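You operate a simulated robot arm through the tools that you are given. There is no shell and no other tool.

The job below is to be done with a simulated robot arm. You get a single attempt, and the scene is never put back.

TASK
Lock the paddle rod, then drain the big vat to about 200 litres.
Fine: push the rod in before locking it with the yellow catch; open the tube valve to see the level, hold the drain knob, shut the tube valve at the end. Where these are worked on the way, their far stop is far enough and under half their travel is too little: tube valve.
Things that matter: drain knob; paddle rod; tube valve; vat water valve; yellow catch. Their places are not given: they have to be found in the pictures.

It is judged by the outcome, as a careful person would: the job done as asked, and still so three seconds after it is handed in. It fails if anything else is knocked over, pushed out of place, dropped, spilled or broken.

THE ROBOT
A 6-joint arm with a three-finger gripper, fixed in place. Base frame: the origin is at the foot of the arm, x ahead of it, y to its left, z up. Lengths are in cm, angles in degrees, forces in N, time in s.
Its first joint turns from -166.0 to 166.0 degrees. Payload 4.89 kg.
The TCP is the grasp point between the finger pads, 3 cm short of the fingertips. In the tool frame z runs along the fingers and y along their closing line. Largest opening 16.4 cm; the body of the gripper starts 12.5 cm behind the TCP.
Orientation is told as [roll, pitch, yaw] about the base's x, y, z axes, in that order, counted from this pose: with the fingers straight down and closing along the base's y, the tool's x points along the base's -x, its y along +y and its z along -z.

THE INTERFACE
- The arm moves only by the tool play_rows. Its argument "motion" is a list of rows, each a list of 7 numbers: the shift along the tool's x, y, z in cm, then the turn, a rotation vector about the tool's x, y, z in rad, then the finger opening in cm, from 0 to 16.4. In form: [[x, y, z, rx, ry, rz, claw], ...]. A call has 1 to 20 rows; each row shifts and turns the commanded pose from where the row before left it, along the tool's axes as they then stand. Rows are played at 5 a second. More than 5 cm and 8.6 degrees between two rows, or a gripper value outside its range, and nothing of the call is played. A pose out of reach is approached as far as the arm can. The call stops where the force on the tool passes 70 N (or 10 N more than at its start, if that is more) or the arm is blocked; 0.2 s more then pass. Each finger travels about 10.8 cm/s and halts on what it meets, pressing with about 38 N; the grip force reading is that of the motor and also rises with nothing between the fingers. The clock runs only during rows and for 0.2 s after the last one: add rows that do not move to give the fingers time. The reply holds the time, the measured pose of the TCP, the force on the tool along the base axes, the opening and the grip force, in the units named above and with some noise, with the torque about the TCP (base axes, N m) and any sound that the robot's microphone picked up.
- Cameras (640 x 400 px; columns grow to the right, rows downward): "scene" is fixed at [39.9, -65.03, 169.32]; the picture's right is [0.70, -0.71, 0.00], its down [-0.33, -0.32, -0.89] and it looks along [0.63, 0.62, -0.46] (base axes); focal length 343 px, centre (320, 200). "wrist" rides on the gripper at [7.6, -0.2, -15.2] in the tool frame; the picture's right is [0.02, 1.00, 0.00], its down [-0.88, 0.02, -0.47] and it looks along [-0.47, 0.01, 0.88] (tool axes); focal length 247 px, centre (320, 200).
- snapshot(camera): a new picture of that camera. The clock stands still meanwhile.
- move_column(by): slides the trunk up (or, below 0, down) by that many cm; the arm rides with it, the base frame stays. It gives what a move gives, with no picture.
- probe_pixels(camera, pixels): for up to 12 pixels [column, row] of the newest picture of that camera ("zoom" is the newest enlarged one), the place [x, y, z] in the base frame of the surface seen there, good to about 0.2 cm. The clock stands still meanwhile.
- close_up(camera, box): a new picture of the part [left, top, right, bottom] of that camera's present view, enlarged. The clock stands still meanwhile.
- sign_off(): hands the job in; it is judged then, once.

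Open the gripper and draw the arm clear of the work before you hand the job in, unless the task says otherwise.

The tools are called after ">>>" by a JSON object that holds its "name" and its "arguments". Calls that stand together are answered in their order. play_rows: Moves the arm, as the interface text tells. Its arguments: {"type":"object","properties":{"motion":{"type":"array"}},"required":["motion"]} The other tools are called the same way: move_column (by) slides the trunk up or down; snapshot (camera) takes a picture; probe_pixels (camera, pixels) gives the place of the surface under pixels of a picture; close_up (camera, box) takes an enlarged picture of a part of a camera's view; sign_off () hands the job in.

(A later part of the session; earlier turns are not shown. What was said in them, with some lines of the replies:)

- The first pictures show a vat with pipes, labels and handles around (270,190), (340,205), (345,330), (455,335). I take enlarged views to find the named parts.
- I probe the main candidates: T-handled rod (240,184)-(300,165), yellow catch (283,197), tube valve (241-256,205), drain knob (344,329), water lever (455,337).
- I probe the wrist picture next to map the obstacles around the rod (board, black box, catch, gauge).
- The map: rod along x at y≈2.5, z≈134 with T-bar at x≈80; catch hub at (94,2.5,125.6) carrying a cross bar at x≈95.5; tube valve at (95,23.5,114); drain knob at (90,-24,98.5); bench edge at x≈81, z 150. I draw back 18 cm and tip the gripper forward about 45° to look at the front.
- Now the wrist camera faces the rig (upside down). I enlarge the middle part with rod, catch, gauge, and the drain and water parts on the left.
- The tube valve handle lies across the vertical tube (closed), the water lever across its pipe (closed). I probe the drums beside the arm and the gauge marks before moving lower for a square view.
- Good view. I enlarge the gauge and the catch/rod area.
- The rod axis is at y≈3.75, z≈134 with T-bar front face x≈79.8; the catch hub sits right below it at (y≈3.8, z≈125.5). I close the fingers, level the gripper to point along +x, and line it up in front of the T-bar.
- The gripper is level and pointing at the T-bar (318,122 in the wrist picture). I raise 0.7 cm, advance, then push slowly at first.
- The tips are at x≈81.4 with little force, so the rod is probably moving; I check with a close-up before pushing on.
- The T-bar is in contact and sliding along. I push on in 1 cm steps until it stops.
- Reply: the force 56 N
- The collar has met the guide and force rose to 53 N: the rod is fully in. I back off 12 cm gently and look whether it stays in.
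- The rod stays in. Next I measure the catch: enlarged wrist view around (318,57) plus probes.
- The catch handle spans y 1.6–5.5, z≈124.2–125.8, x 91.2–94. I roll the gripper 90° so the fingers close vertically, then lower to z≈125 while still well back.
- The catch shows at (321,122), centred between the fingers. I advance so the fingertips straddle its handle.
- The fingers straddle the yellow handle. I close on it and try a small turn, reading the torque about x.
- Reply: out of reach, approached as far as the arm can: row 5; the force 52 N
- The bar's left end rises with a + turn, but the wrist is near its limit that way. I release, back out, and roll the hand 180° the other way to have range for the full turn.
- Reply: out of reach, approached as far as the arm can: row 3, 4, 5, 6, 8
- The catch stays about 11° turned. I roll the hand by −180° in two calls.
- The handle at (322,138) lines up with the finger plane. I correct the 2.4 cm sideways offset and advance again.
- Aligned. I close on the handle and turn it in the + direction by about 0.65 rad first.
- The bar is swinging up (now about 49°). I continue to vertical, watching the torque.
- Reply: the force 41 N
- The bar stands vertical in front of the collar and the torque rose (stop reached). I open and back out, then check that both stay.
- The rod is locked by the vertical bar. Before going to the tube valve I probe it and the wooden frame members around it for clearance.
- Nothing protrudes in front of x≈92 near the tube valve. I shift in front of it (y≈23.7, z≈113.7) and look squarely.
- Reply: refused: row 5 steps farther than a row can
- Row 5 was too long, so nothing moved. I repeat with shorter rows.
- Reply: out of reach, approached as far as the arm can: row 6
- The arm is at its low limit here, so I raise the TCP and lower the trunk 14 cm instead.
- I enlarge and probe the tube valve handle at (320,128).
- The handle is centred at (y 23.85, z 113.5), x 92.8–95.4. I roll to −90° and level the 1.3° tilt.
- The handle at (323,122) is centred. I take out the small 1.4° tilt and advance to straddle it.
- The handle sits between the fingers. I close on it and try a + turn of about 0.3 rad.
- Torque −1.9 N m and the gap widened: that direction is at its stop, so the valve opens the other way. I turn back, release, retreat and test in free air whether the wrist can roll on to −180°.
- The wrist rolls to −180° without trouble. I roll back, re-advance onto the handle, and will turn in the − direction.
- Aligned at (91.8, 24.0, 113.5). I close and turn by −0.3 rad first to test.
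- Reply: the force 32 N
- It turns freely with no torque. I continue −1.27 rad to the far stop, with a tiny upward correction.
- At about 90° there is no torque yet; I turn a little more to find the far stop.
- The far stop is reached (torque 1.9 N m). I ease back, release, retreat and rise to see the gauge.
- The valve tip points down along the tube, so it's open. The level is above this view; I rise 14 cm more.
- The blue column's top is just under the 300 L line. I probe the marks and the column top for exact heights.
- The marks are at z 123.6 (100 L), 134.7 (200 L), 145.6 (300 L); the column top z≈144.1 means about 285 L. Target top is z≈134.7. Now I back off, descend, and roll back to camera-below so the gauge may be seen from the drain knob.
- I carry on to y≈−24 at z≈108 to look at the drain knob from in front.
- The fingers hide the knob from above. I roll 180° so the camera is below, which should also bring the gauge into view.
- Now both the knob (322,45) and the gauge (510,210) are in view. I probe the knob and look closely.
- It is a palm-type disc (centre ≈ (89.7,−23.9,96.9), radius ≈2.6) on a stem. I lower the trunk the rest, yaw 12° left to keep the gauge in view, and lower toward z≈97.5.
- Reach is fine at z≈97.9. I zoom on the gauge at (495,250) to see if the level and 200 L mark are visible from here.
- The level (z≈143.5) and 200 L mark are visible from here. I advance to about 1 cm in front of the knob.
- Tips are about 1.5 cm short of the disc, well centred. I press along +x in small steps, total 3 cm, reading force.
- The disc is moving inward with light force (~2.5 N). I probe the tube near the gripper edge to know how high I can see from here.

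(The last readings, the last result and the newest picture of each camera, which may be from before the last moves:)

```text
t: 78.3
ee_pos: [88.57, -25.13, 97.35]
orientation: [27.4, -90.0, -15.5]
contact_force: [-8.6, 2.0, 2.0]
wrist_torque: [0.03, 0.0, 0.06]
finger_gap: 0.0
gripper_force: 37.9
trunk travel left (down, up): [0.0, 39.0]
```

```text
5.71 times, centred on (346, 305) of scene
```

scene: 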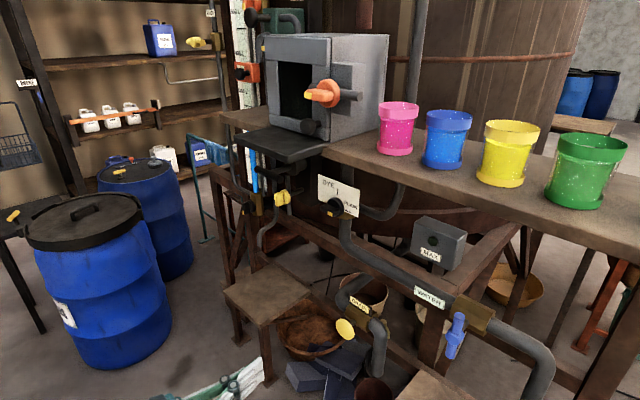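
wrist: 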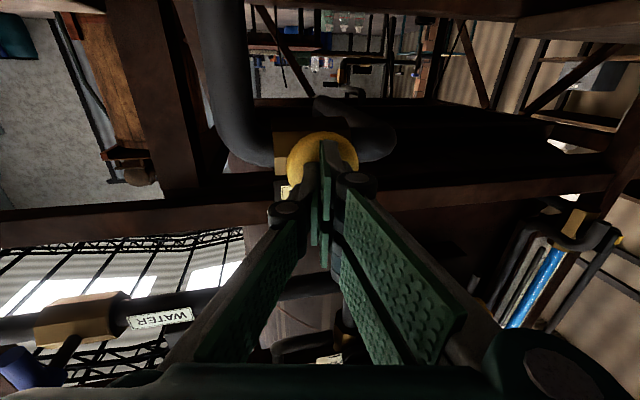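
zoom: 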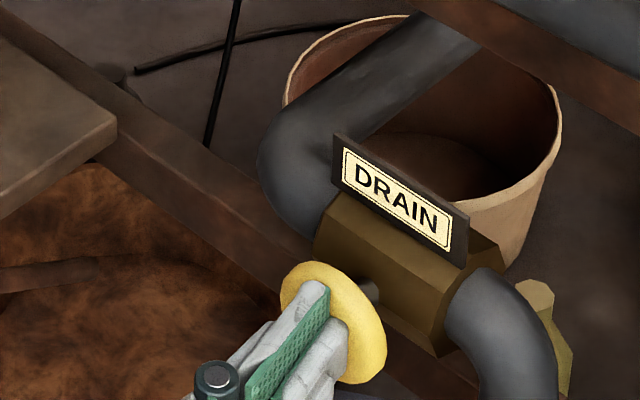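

It is a spring push knob (8.6 N now). I press another 1 cm and check the force and level.

>>> {"name": "play_rows", "arguments": {"motion": [[0, -0.1, 0.49, 0, 0, 0, 0], [0, -0.1, 0.49, 0, 0, 0, 0]]}}

>>> {"name": "close_up", "arguments": {"camera": "wrist", "box": [440, 200, 600, 350]}}

>>> {"name": "close_up", "arguments": {"camera": "scene", "box": [290, 270, 402, 340]}}

```text
t: 78.8
ee_pos: [88.69, -25.16, 97.37]
orientation: [-62.0, -90.0, 74.0]
contact_force: [-45.1, -2.9, 2.1]
wrist_torque: [0.04, 0.06, -0.13]
finger_gap: 0.0
gripper_force: 38.1
trunk travel left (down, up): [0.0, 39.0]
stopped in row 2: the force on the tool passed its limit at 82 N (the readings are from after the stop); the commanded pose is now the measured one
```

```text
2.67 times, centred on (520, 275) of wrist
```

zoom: 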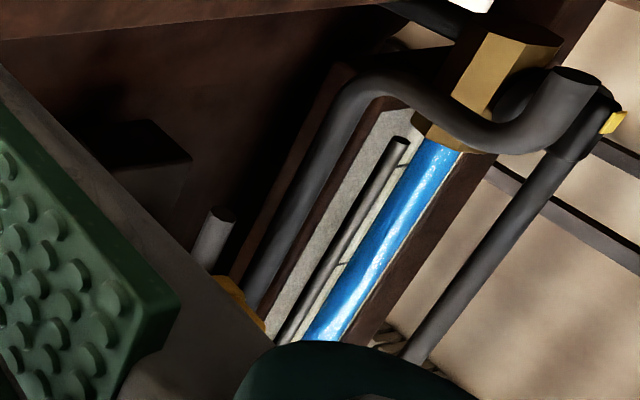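

```text
5.71 times, centred on (346, 305) of scene
```

zoom: 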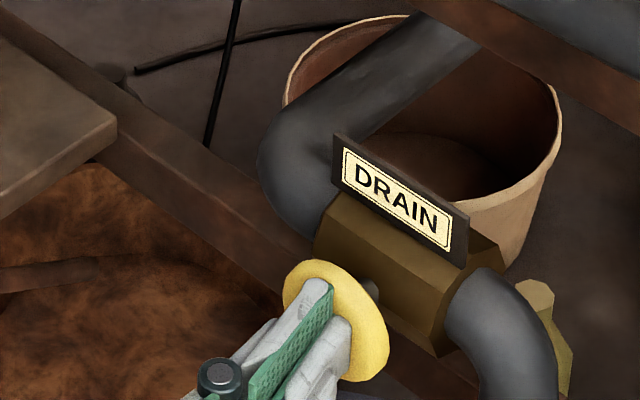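

The knob is at its inner stop (travel ≈2 cm). I hold for 1 s and look at the gauge.

>>> {"name": "play_rows", "arguments": {"motion": [[0, 0, 0.03, 0, 0, 0, 0], [0, 0, 0, 0, 0, 0, 0], [0, 0, 0, 0, 0, 0, 0], [0, 0, 0, 0, 0, 0, 0]]}}

>>> {"name": "close_up", "arguments": {"camera": "wrist", "box": [440, 200, 600, 350]}}

```text
t: 79.8
ee_pos: [88.77, -24.92, 97.43]
orientation: [-92.6, -90.0, 104.4]
contact_force: [-63.9, -8.9, -2.3]
wrist_torque: [-0.02, 0.28, -0.23]
finger_gap: 0.02
gripper_force: 37.8
trunk travel left (down, up): [0.0, 39.0]
```

```text
2.67 times, centred on (520, 275) of wrist
```

zoom: 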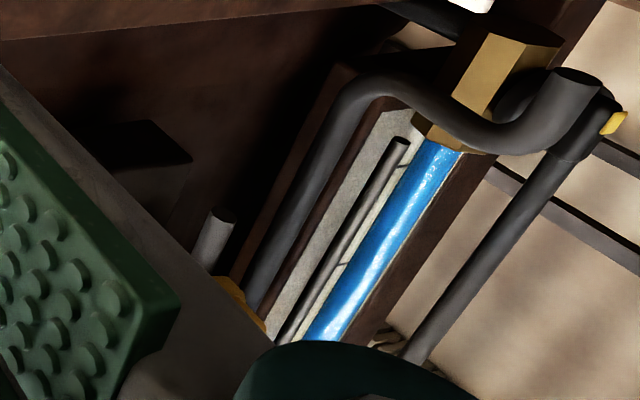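

Force is 64 N, more than needed; I ease back 0.1 cm and hold 2 s more.

>>> {"name": "play_rows", "arguments": {"motion": [[0, 0.02, -0.1, 0, 0, 0, 0], [0, 0, 0, 0, 0, 0, 0], [0, 0, 0, 0, 0, 0, 0], [0, 0, 0, 0, 0, 0, 0], [0, 0, 0, 0, 0, 0, 0], [0, 0, 0, 0, 0, 0, 0], [0, 0, 0, 0, 0, 0, 0], [0, 0, 0, 0, 0, 0, 0], [0, 0, 0, 0, 0, 0, 0]]}}

>>> {"name": "close_up", "arguments": {"camera": "wrist", "box": [440, 200, 600, 350]}}

```text
t: 81.8
ee_pos: [88.75, -25.01, 97.32]
orientation: [-82.8, -90.1, 94.8]
contact_force: [-50.6, -8.1, 2.8]
wrist_torque: [-0.03, 0.08, -0.27]
finger_gap: 0.01
gripper_force: 38.1
trunk travel left (down, up): [0.0, 39.0]
```

```text
2.67 times, centred on (520, 275) of wrist
```

zoom: 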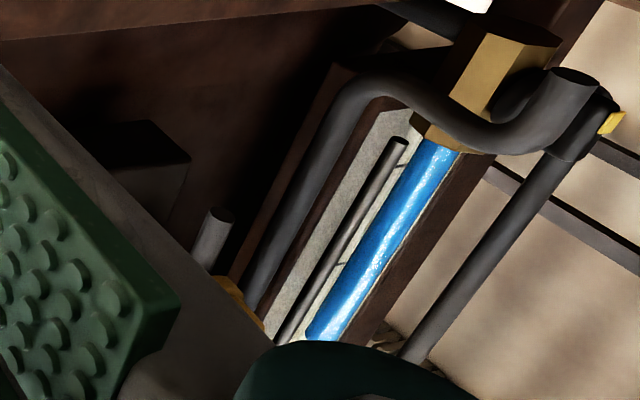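

The column's end seems to come into view at zoom (320,335). I probe around it.

>>> {"name": "probe_pixels", "arguments": {"camera": "zoom", "pixels": [[322, 335], [318, 328], [312, 338], [330, 325], [345, 265], [400, 165], [308, 330]]}}

>>> {"name": "close_up", "arguments": {"camera": "wrist", "box": [500, 280, 570, 340]}}

```text
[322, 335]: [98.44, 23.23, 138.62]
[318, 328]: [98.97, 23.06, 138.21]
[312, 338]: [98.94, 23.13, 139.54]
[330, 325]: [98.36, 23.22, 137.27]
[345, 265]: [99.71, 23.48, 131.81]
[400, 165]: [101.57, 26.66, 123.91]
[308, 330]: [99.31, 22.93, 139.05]
```

```text
6.67 times, centred on (535, 310) of wrist
```

zoom: 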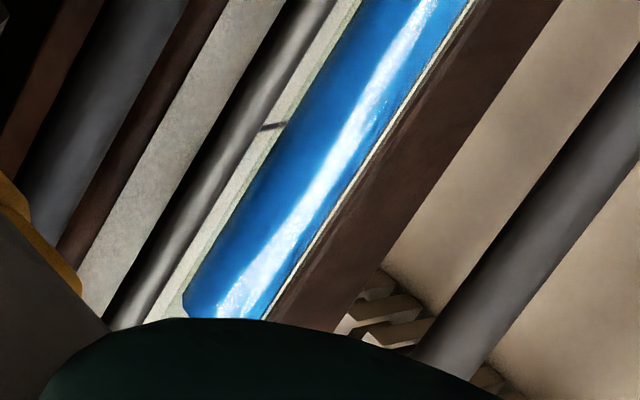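

The top is near z≈139.6 after ~3.3 s of holding, so about 1.3 cm/s; 4.9 cm remain. I hold 1.4 s more and measure.

>>> {"name": "play_rows", "arguments": {"motion": [[0, 0, 0, 0, 0, 0, 0], [0, 0, 0, 0, 0, 0, 0], [0, 0, 0, 0, 0, 0, 0], [0, 0, 0, 0, 0, 0, 0], [0, 0, 0, 0, 0, 0, 0], [0, 0, 0, 0, 0, 0, 0]]}}

>>> {"name": "close_up", "arguments": {"camera": "wrist", "box": [500, 260, 580, 340]}}

```text
t: 83.2
ee_pos: [88.79, -24.86, 97.36]
orientation: [-77.8, -90.0, 89.9]
contact_force: [-52.5, -4.4, 0.3]
wrist_torque: [0.0, 0.14, -0.21]
finger_gap: 0.02
gripper_force: 37.8
trunk travel left (down, up): [0.0, 39.0]
```

```text
5.00 times, centred on (540, 300) of wrist
```

zoom: 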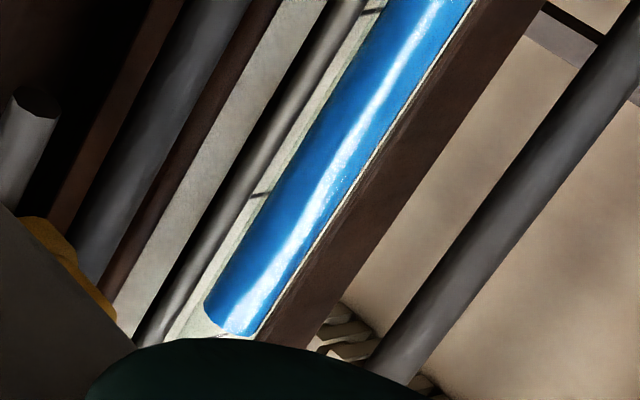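

The column end shows at zoom (232,320). I probe it.

>>> {"name": "probe_pixels", "arguments": {"camera": "zoom", "pixels": [[230, 315], [222, 310], [245, 320], [235, 325], [260, 290], [265, 192], [216, 300]]}}

```text
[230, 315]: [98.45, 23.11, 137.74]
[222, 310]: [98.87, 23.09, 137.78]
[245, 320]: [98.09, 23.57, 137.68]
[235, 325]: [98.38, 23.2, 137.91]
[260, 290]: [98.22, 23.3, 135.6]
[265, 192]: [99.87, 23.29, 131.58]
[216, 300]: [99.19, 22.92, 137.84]
```

Level z≈137.9; about 1.2 cm/s. I hold 1.2 s more and measure again.

>>> {"name": "play_rows", "arguments": {"motion": [[0, 0, 0, 0, 0, 0, 0], [0, 0, 0, 0, 0, 0, 0], [0, 0, 0, 0, 0, 0, 0], [0, 0, 0, 0, 0, 0, 0], [0, 0, 0, 0, 0, 0, 0]]}}

>>> {"name": "close_up", "arguments": {"camera": "wrist", "box": [500, 260, 580, 340]}}

>>> {"name": "probe_pixels", "arguments": {"camera": "zoom", "pixels": [[230, 295], [235, 300], [240, 290], [245, 300], [250, 305], [225, 290], [235, 280], [255, 310], [260, 290], [240, 310]]}}

```text
t: 84.4
ee_pos: [88.81, -25.03, 97.29]
orientation: [-77.7, -90.1, 89.7]
contact_force: [-52.3, -4.3, -0.6]
wrist_torque: [-0.01, 0.2, -0.14]
finger_gap: 0.0
gripper_force: 37.6
trunk travel left (down, up): [0.0, 39.0]
```

```text
5.00 times, centred on (540, 300) of wrist
```

zoom: 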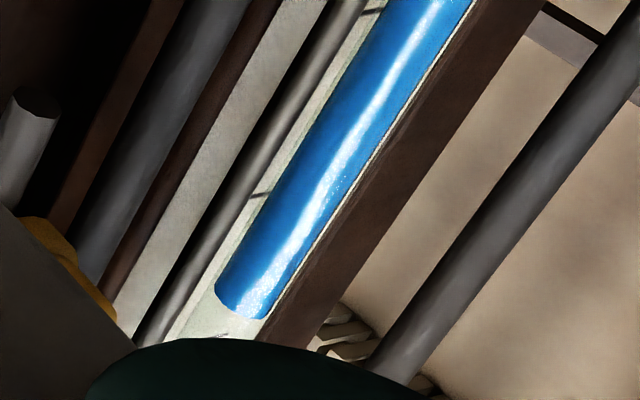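

```text
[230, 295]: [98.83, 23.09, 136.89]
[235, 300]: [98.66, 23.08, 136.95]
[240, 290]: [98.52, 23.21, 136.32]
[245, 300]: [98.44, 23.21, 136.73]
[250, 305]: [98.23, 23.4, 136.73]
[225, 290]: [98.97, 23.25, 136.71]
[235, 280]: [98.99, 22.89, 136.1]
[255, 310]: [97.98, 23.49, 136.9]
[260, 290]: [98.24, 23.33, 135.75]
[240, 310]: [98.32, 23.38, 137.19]
```

The end is now ~137.1; the fall is slowing, so the tube may lag behind the vat. To be safe I release the knob now and watch whether the tube settles lower.

>>> {"name": "play_rows", "arguments": {"motion": [[0, 0.4, -1.9, 0, 0, 0, 0], [0, 0.4, -1.9, 0, 0, 0, 0], [0, 0, 0, 0, 0, 0, 0]]}}

>>> {"name": "snapshot", "arguments": {"camera": "wrist"}}

>>> {"name": "close_up", "arguments": {"camera": "wrist", "box": [460, 240, 560, 330]}}

>>> {"name": "close_up", "arguments": {"camera": "scene", "box": [290, 270, 402, 340]}}

```text
t: 85.2
ee_pos: [85.23, -25.1, 96.91]
orientation: [-15.8, -89.9, 27.7]
contact_force: [1.4, -0.3, -0.9]
wrist_torque: [0.0, -0.02, 0.02]
finger_gap: 0.01
gripper_force: 37.8
trunk travel left (down, up): [0.0, 39.0]
```

```text
taken
```

wrist: 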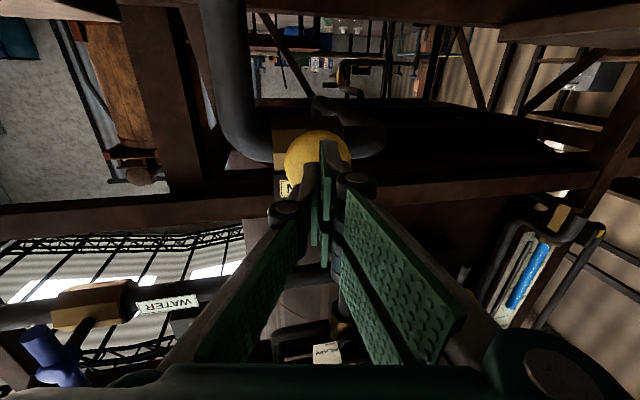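

```text
4.44 times, centred on (510, 285) of wrist
```

zoom: 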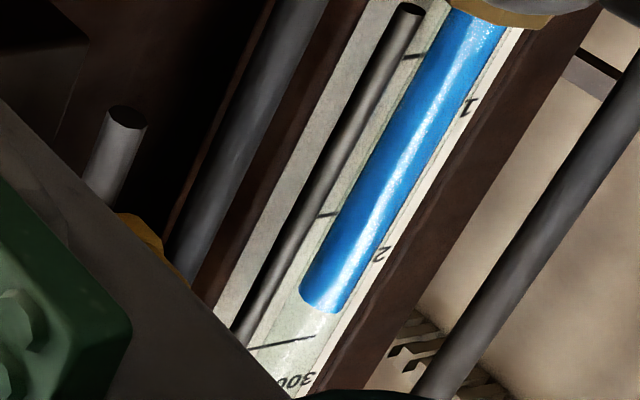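

```text
5.71 times, centred on (346, 305) of scene
```

zoom: 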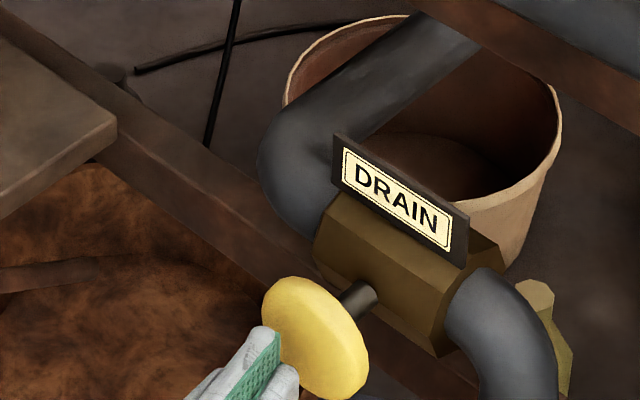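

The knob sprang out; the column end shows at zoom (322,310), the 200 and 300 L lines at (325,213) and (285,341). I probe, then wait 2 s and probe again.

>>> {"name": "probe_pixels", "arguments": {"camera": "zoom", "pixels": [[322, 308], [330, 300], [315, 300], [335, 311], [325, 312], [325, 213], [285, 341], [340, 305], [310, 295], [322, 314]]}}

>>> {"name": "play_rows", "arguments": {"motion": [[0, 0, 0, 0, 0, 0, 0], [0, 0, 0, 0, 0, 0, 0], [0, 0, 0, 0, 0, 0, 0], [0, 0, 0, 0, 0, 0, 0], [0, 0, 0, 0, 0, 0, 0], [0, 0, 0, 0, 0, 0, 0], [0, 0, 0, 0, 0, 0, 0], [0, 0, 0, 0, 0, 0, 0], [0, 0, 0, 0, 0, 0, 0], [0, 0, 0, 0, 0, 0, 0]]}}

>>> {"name": "close_up", "arguments": {"camera": "wrist", "box": [460, 240, 560, 330]}}

>>> {"name": "probe_pixels", "arguments": {"camera": "zoom", "pixels": [[322, 308], [330, 300], [315, 300], [335, 311], [325, 312], [325, 213], [285, 341], [340, 305], [310, 295], [322, 314]]}}

```text
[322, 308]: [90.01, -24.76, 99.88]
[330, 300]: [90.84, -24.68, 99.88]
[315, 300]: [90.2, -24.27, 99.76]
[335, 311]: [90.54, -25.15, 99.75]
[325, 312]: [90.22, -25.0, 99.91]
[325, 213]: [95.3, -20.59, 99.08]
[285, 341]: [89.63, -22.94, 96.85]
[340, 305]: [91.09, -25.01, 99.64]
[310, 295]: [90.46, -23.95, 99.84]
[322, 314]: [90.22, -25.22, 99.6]
```

```text
t: 87.4
ee_pos: [85.25, -24.98, 96.99]
orientation: [-17.5, -89.8, 29.5]
contact_force: [-0.1, 0.3, 0.4]
wrist_torque: [-0.01, 0.0, 0.01]
finger_gap: 0.0
gripper_force: 37.9
trunk travel left (down, up): [0.0, 39.0]
```

```text
4.44 times, centred on (510, 285) of wrist
```

zoom: 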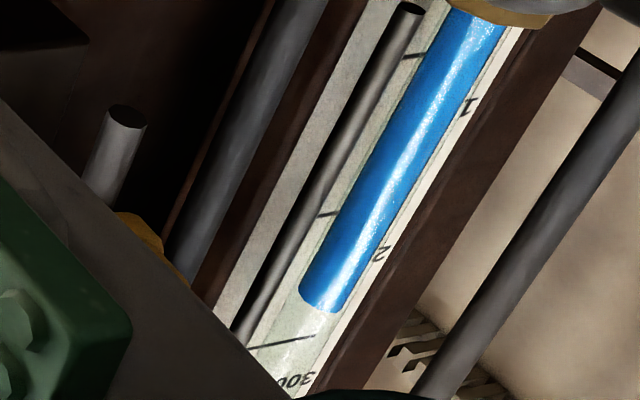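

```text
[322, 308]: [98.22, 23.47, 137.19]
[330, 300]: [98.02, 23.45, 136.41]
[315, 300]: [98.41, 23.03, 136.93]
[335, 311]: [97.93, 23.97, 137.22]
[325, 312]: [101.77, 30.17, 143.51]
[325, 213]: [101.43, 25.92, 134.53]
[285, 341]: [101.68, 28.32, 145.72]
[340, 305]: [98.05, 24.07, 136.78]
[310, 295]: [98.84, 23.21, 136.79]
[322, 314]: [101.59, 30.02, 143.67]
```

No lag: the tube holds at z≈137.2 (≈223 L) with the knob out. I press again with slightly less force and hold about 2 s.

>>> {"name": "play_rows", "arguments": {"motion": [[0, -0.4, 1.9, 0, 0, 0, 0], [0, -0.38, 1.75, 0, 0, 0, 0], [0, 0, 0, 0, 0, 0, 0], [0, 0, 0, 0, 0, 0, 0], [0, 0, 0, 0, 0, 0, 0], [0, 0, 0, 0, 0, 0, 0], [0, 0, 0, 0, 0, 0, 0], [0, 0, 0, 0, 0, 0, 0], [0, 0, 0, 0, 0, 0, 0]]}}

>>> {"name": "close_up", "arguments": {"camera": "wrist", "box": [500, 260, 580, 340]}}

>>> {"name": "snapshot", "arguments": {"camera": "wrist"}}

```text
t: 89.4
ee_pos: [88.83, -24.99, 97.36]
orientation: [-50.6, -90.0, 62.5]
contact_force: [-47.8, -4.8, -6.8]
wrist_torque: [-0.02, 0.34, -0.16]
finger_gap: 0.0
gripper_force: 38.1
trunk travel left (down, up): [0.0, 39.0]
```

```text
5.00 times, centred on (540, 300) of wrist
```

zoom: 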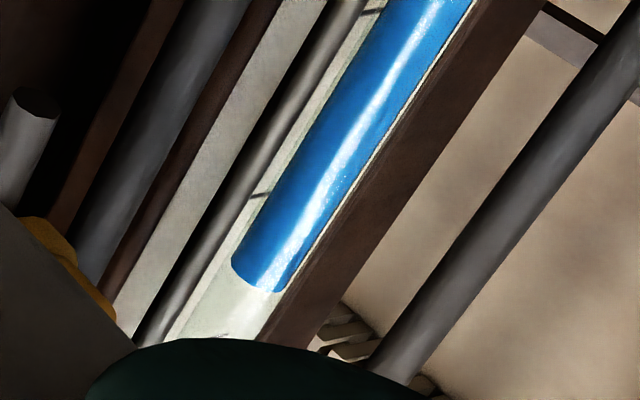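

```text
taken
```

wrist: 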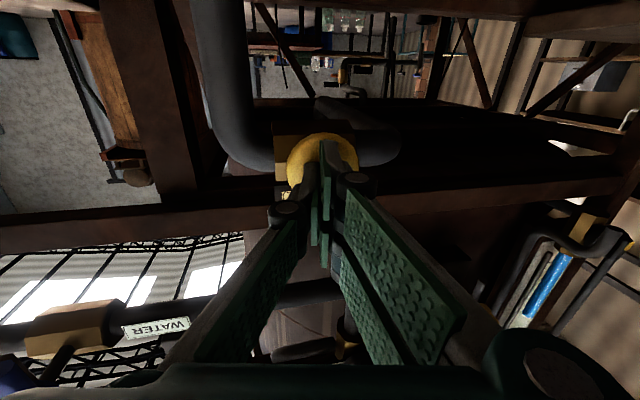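

The column end is now at zoom (260,288). I probe it.

>>> {"name": "probe_pixels", "arguments": {"camera": "zoom", "pixels": [[255, 283], [262, 286], [270, 288], [245, 275], [238, 267], [280, 270], [265, 192], [260, 270]]}}

```text
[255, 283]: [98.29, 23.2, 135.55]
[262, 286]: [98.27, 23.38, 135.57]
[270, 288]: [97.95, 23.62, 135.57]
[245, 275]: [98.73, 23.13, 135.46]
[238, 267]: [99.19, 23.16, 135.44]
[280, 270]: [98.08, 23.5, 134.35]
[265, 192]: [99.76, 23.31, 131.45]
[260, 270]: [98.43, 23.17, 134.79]
```

Top ≈135.65 (≈209 L), falling about 0.9 cm/s. I hold 0.8 s more and then release in the same call.

>>> {"name": "play_rows", "arguments": {"motion": [[0, 0, 0, 0, 0, 0, 0], [0, 0, 0, 0, 0, 0, 0], [0, 0, 0, 0, 0, 0, 0], [0, 0, 0, 0, 0, 0, 0], [0, 0.4, -1.9, 0, 0, 0, 0], [0, 0.4, -1.9, 0, 0, 0, 0], [0, 0, 0, 0, 0, 0, 0], [0, 0, 0, 0, 0, 0, 0]]}}

>>> {"name": "close_up", "arguments": {"camera": "wrist", "box": [460, 240, 560, 330]}}

>>> {"name": "probe_pixels", "arguments": {"camera": "zoom", "pixels": [[325, 213], [340, 270], [345, 275], [350, 278], [330, 262], [340, 280], [335, 275], [355, 280], [325, 262], [360, 275]]}}

```text
t: 91.2
ee_pos: [84.9, -25.0, 97.1]
orientation: [-16.3, -89.9, 28.4]
contact_force: [-0.7, -0.5, -0.1]
wrist_torque: [0.0, -0.01, 0.01]
finger_gap: 0.0
gripper_force: 38.5
trunk travel left (down, up): [0.0, 39.0]
```

```text
4.44 times, centred on (510, 285) of wrist
```

zoom: 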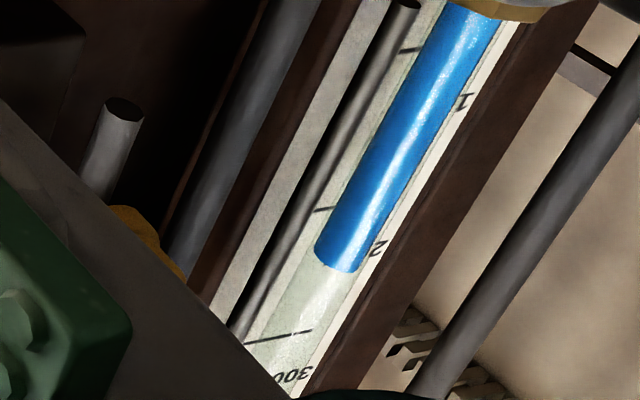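

```text
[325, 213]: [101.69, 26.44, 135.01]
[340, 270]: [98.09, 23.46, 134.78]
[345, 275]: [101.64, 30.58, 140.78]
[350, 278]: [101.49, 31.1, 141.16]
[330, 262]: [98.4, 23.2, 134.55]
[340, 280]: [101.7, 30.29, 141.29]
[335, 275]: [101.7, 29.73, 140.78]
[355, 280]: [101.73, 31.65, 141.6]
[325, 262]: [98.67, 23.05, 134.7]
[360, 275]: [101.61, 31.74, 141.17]
```

Level top is z≈134.8, i.e. about 201 L. Now I back away from the knob and undo the yaw, then travel to the tube valve to shut it.

>>> {"name": "play_rows", "arguments": {"motion": [[0, 0, -4, 0, 0, 0, 0], [0, 0, -4, 0, 0, 0, 0], [0, 0, -4, 0, 0, 0, 0], [0, 0, -4, 0, 0, 0, 0], [0, 0, -2, 0.105, 0, 0, 0], [0, 0, 0, 0.105, 0, 0, 0], [-4, 0, 0, 0, 0, 0, 0], [-4, 0, 0, 0, 0, 0, 0], [-4, 0, 0, 0, 0, 0, 0], [-4, 0, 0, 0, 0, 0, 0], [0, 4, 0, 0, 0, 0, 0], [0, 4, 0, 0, 0, 0, 0], [0, 4, 0, 0, 0, 0, 0], [0, 4, 0, 0, 0, 0, 0], [0, 4, 0, 0, 0, 0, 0], [0, 4, 0, 0, 0, 0, 0], [0, 4, 0, 0, 0, 0, 0], [0, 0, 0, 0, 0, 0, 0]]}}

>>> {"name": "play_rows", "arguments": {"motion": [[0, 4, 0, 0, 0, 0, 0], [0, 4, 0, 0, 0, 0, 2], [0, 4, 0, 0, 0, 0, 4], [0, 4, 0, 0, 0, 0, 5], [0, 4, 0, 0, 0, 0, 5], [0, 4, 0, 0, 0, 0, 5], [0, 0, 0, 0, 0, 0, 5]]}}

>>> {"name": "snapshot", "arguments": {"camera": "wrist"}}

```text
t: 95.0
ee_pos: [67.4, -0.7, 113.15]
orientation: [-43.8, -89.9, 43.8]
contact_force: [0.1, -0.6, -0.1]
wrist_torque: [-0.03, 0.01, 0.05]
finger_gap: 0.0
gripper_force: 38.0
trunk travel left (down, up): [0.0, 39.0]
```

```text
t: 96.6
ee_pos: [67.34, 23.23, 112.95]
orientation: [-23.7, -89.9, 23.6]
contact_force: [0.0, -1.1, 0.2]
wrist_torque: [0.01, 0.05, 0.12]
finger_gap: 5.0
gripper_force: 0.0
trunk travel left (down, up): [0.0, 39.0]
```

```text
taken
```

wrist: 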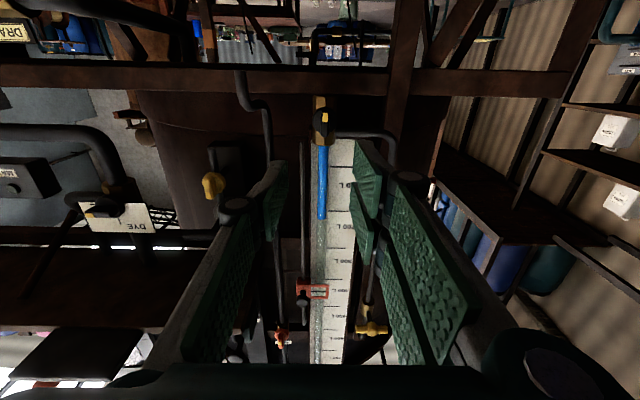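

The column is at the 200 L line here. I roll −180° so the wrist has range for the closing turn.

>>> {"name": "play_rows", "arguments": {"motion": [[0, 0, 0, 0, 0, -0.145, 5], [0, 0, 0, 0, 0, -0.145, 5], [0, 0, 0, 0, 0, -0.145, 5], [0, 0, 0, 0, 0, -0.145, 5], [0, 0, 0, 0, 0, -0.145, 5], [0, 0, 0, 0, 0, -0.145, 5], [0, 0, 0, 0, 0, -0.145, 5], [0, 0, 0, 0, 0, -0.145, 5], [0, 0, 0, 0, 0, -0.145, 5], [0, 0, 0, 0, 0, -0.145, 5], [0, 0, 0, 0, 0, -0.145, 5], [0, 0, 0, 0, 0, -0.145, 5], [0, 0, 0, 0, 0, -0.145, 5], [0, 0, 0, 0, 0, -0.145, 5], [0, 0, 0, 0, 0, -0.145, 5], [0, 0, 0, 0, 0, -0.145, 5], [0, 0, 0, 0, 0, -0.145, 5], [0, 0, 0, 0, 0, -0.145, 5], [0, 0, 0, 0, 0, -0.145, 5], [0, 0, 0, 0, 0, -0.145, 5]]}}

>>> {"name": "play_rows", "arguments": {"motion": [[0, 0, 0, 0, 0, -0.12, 5], [0, 0, 0, 0, 0, -0.12, 5], [0, 0, 0, 0, 0, 0, 5]]}}

>>> {"name": "snapshot", "arguments": {"camera": "wrist"}}

>>> {"name": "close_up", "arguments": {"camera": "wrist", "box": [260, 70, 388, 150]}}

```text
t: 100.8
ee_pos: [67.3, 23.14, 113.16]
orientation: [-89.6, 76.5, 90.3]
contact_force: [0.4, 0.4, 0.4]
wrist_torque: [-0.01, 0.02, 0.0]
finger_gap: 4.98
gripper_force: 0.0
trunk travel left (down, up): [0.0, 39.0]
```

```text
t: 101.6
ee_pos: [67.4, 23.39, 113.26]
orientation: [41.1, 89.9, -139.0]
contact_force: [-1.0, -0.1, -0.3]
wrist_torque: [0.03, -0.05, 0.01]
finger_gap: 5.03
gripper_force: 0.1
trunk travel left (down, up): [0.0, 39.0]
```

```text
taken
```

wrist: 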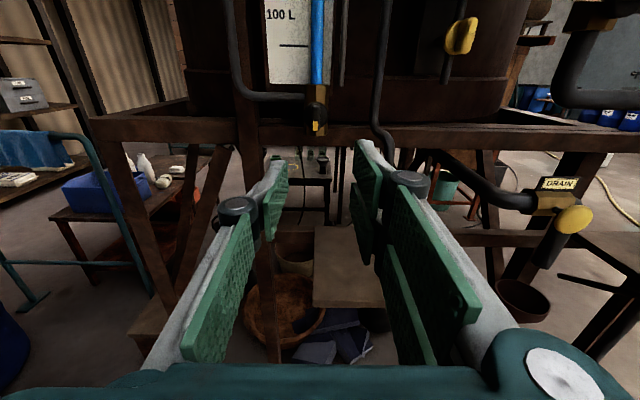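

```text
5.00 times, centred on (324, 110) of wrist
```

zoom: 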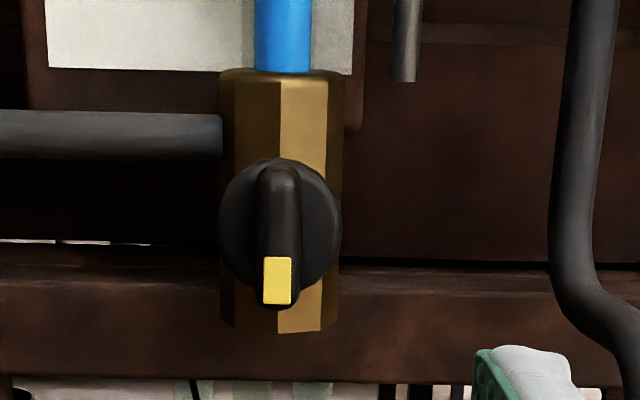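

The handle hangs vertical, tip down. I shift 0.6 cm left and advance to straddle it from the sides.

>>> {"name": "play_rows", "arguments": {"motion": [[0.2, -0.6, 2, 0, 0, 0, 4.5], [0, 0, 4, 0, 0, 0, 4.5], [0, 0, 4, 0, 0, 0, 4.5], [0, 0, 4, 0, 0, 0, 4.5], [0, 0, 4, 0, 0, 0, 4.5], [0, 0, 2, 0, 0, 0, 4.5], [0, 0, 0, 0, 0, 0, 4.5]]}}

>>> {"name": "snapshot", "arguments": {"camera": "wrist"}}

```text
t: 103.2
ee_pos: [87.6, 24.05, 113.5]
orientation: [10.9, 89.9, -169.2]
contact_force: [0.5, 0.3, 0.1]
wrist_torque: [0.0, 0.03, -0.03]
finger_gap: 4.48
gripper_force: 0.1
trunk travel left (down, up): [0.0, 39.0]
```

```text
taken
```

wrist: 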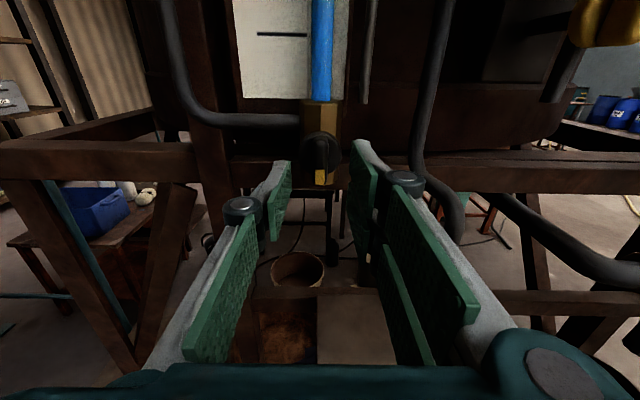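

Well centred. I advance the last 4.3 cm, close on the handle and start turning + (back toward closed).

>>> {"name": "play_rows", "arguments": {"motion": [[0, 0, 2.5, 0, 0, 0, 4.5], [0, 0, 1.7, 0, 0, 0, 4.5], [0, 0, 0, 0, 0, 0, 1], [0, 0, 0, 0, 0, 0, 0.5], [0, 0, 0, 0, 0, 0, 0.5], [0, 0, 0, 0, 0, 0.1, 0.5], [0, 0, 0, 0, 0, 0.1, 0.5], [0, 0, 0, 0, 0, 0.1, 0.5], [0, 0, 0, 0, 0, 0, 0.5]]}}

```text
t: 105.2
ee_pos: [91.65, 24.07, 113.29]
orientation: [-89.8, 72.8, 90.3]
contact_force: [28.8, 25.0, 36.5]
wrist_torque: [-0.04, -1.0, 0.51]
finger_gap: 1.48
gripper_force: 44.7
trunk travel left (down, up): [0.0, 39.0]
```

The handle is turning (17°) with some side load of 25–37 N; I ease in the direction of the force and continue turning.

>>> {"name": "play_rows", "arguments": {"motion": [[0.1, -0.08, 0.1, 0, 0, 0.1, 0.5], [0, 0, 0, 0, 0, 0.1, 0.5], [0, 0, 0, 0, 0, 0.1, 0.5], [0, 0, 0, 0, 0, 0.1, 0.5], [0, 0, 0, 0, 0, 0, 0.5]]}}

>>> {"name": "snapshot", "arguments": {"camera": "wrist"}}

```text
t: 106.4
ee_pos: [91.68, 24.11, 113.52]
orientation: [-89.8, 49.9, 90.1]
contact_force: [-11.9, 26.1, -1.1]
wrist_torque: [-0.03, 0.33, 0.85]
finger_gap: 1.5
gripper_force: 44.9
trunk travel left (down, up): [0.0, 39.0]
```

```text
taken
```

wrist: 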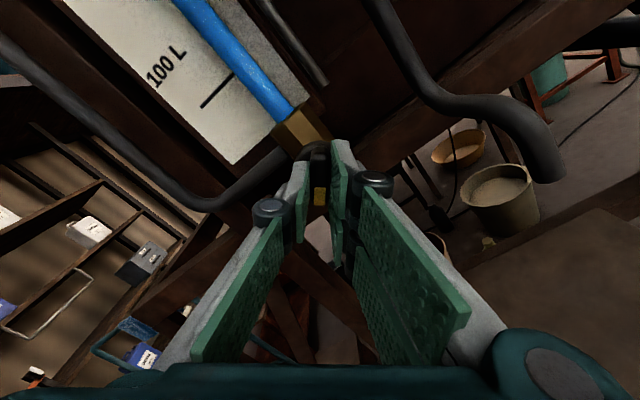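

At 40° and turning well. I continue 0.95 rad to the closed stop.

>>> {"name": "play_rows", "arguments": {"motion": [[0, 0, 0, 0, 0, 0.11, 0.5], [0, 0, 0, 0, 0, 0.11, 0.5], [0, 0, 0, 0, 0, 0.11, 0.5], [0, 0, 0, 0, 0, 0.11, 0.5], [0, 0, 0, 0, 0, 0.11, 0.5], [0, 0, 0, 0, 0, 0.11, 0.5], [0, 0, 0, 0, 0, 0.11, 0.5], [0, 0, 0, 0, 0, 0.11, 0.5], [0, 0, 0, 0, 0, 0.06, 0.5], [0, 0, 0, 0, 0, 0, 0.5]]}}

>>> {"name": "snapshot", "arguments": {"camera": "wrist"}}

```text
t: 108.6
ee_pos: [91.67, 24.05, 113.52]
orientation: [-90.0, -3.9, 90.0]
contact_force: [-7.4, 32.5, 3.7]
wrist_torque: [-1.59, -0.04, 0.93]
finger_gap: 1.61
gripper_force: 45.4
trunk travel left (down, up): [0.0, 39.0]
```

```text
taken
```

wrist: 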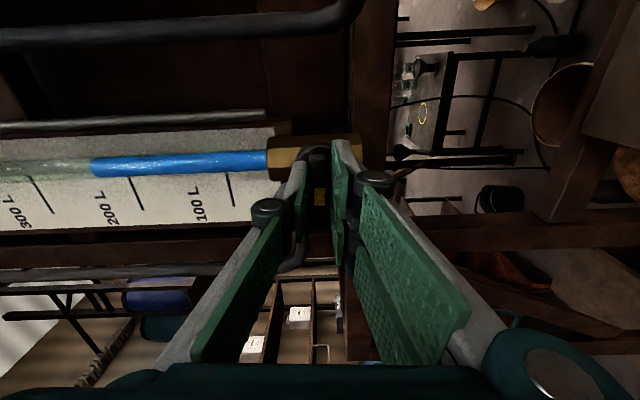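

The closed stop is reached (torque −1.6 N m). I ease, open and retreat, then check everything.

>>> {"name": "play_rows", "arguments": {"motion": [[0, 0, 0, 0, 0, -0.06, 0.5], [0, 0, 0, 0, 0, 0, 3], [0, 0, 0, 0, 0, 0, 4.5], [0, 0, -3, 0, 0, 0, 4.5], [0, 0, -4, 0, 0, 0, 4.5], [0, 0, -4, 0, 0, 0, 4.5], [0, 0, -4, 0, 0, 0, 6], [0, 0, -4, 0, 0, 0, 8], [0, 0, -4, 0, 0, 0, 8], [0, 0, 0, 0, 0, 0, 8]]}}

>>> {"name": "snapshot", "arguments": {"camera": "wrist"}}

>>> {"name": "close_up", "arguments": {"camera": "scene", "box": [200, 140, 320, 215]}}

>>> {"name": "snapshot", "arguments": {"camera": "scene"}}

```text
t: 110.8
ee_pos: [68.56, 23.94, 113.53]
orientation: [-89.9, -0.6, 89.8]
contact_force: [1.3, 0.9, -0.6]
wrist_torque: [-0.01, -0.08, -0.01]
finger_gap: 7.99
gripper_force: 0.0
trunk travel left (down, up): [0.0, 39.0]
```

```text
taken
```

wrist: 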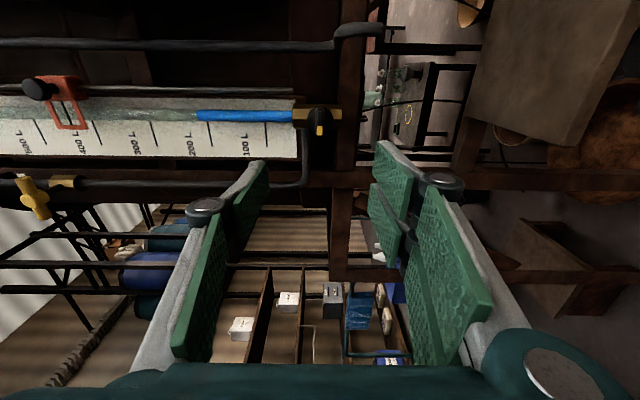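

```text
5.33 times, centred on (260, 178) of scene
```

zoom: 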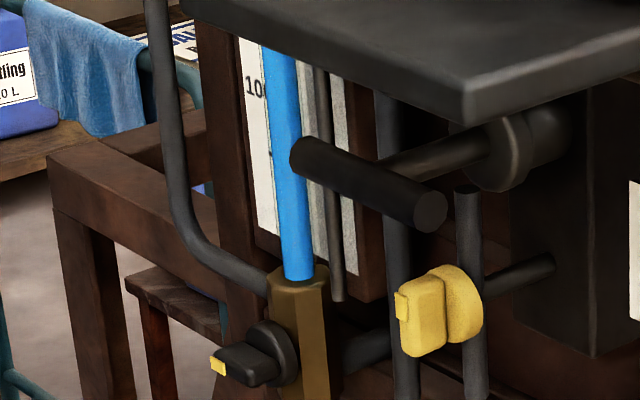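

```text
taken
```

scene: 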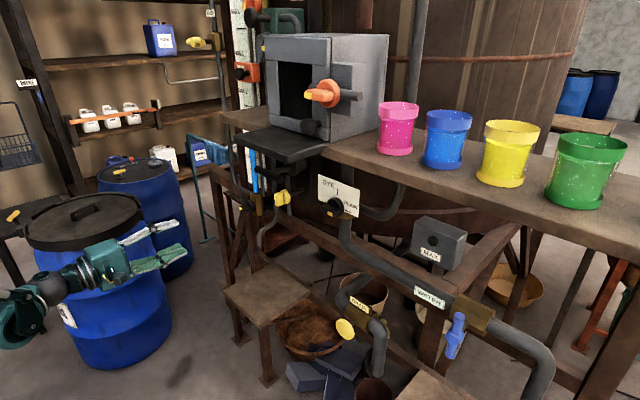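

All parts look as wanted. I make one last check of the gauge: which line each label belongs to, at the top of the board, and the level.

>>> {"name": "close_up", "arguments": {"camera": "wrist", "box": [0, 80, 350, 170]}}

>>> {"name": "close_up", "arguments": {"camera": "scene", "box": [225, 0, 285, 120]}}

```text
1.83 times, centred on (175, 125) of wrist
```

zoom: 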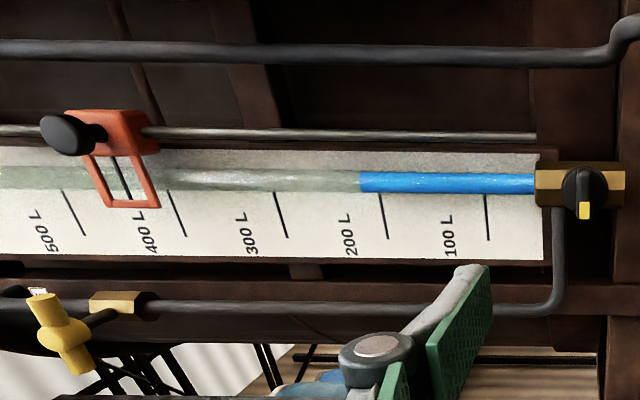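

```text
3.33 times, centred on (255, 60) of scene
```

zoom: 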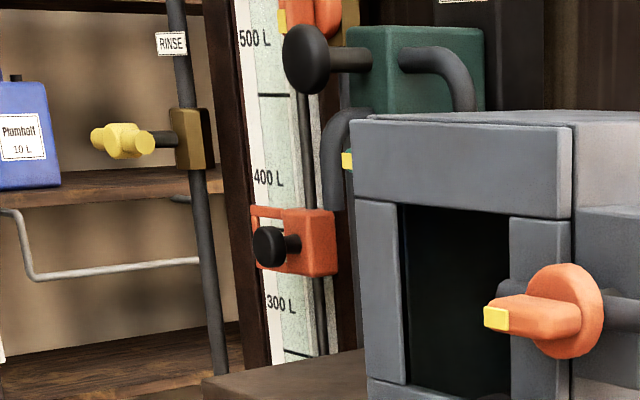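

Each label sits just above its line and the column stands at the 200 L line; rod in, catch vertical, tube valve shut, drain knob out. I back the arm a little further and hand in.

>>> {"name": "play_rows", "arguments": {"motion": [[0, 0, -3, 0, 0, 0, 10], [0, 0, -3, 0, 0, 0, 10], [0, 0, 0, 0, 0, 0, 10]]}}

>>> {"name": "sign_off", "arguments": {}}

```text
t: 111.6
ee_pos: [62.75, 23.69, 113.44]
orientation: [-89.9, -0.5, 90.0]
contact_force: [0.7, -0.2, -0.4]
wrist_torque: [-0.01, -0.01, -0.03]
finger_gap: 10.02
gripper_force: 0.1
trunk travel left (down, up): [0.0, 39.0]
```

```text
The job is handed in.
```

The paddle rod is locked, the vat is drained to about 200 litres, and the job is handed in.

- **Paddle rod:** pushed fully in until its collar met the guide. The yellow catch is turned so its bar stands upright in front of the collar.
- **Level:** the gauge read about 285 litres with the tube valve open. I held the drain knob in two presses and stopped at about 201 litres. I read each gauge label as belonging to the line just below it, which fits zero being near the tube valve.
- **Tube valve:** opened to its far stop to read the level, then turned back to its closed stop at the end.
- **Drain knob:** it sprang back out when released.
- **Vat water valve:** its lever already lay across the pipe, which I took as shut, so I left it alone.

I saw nothing knocked over, moved or spilled in the last pictures. The gripper is open and the arm is clear of the work.
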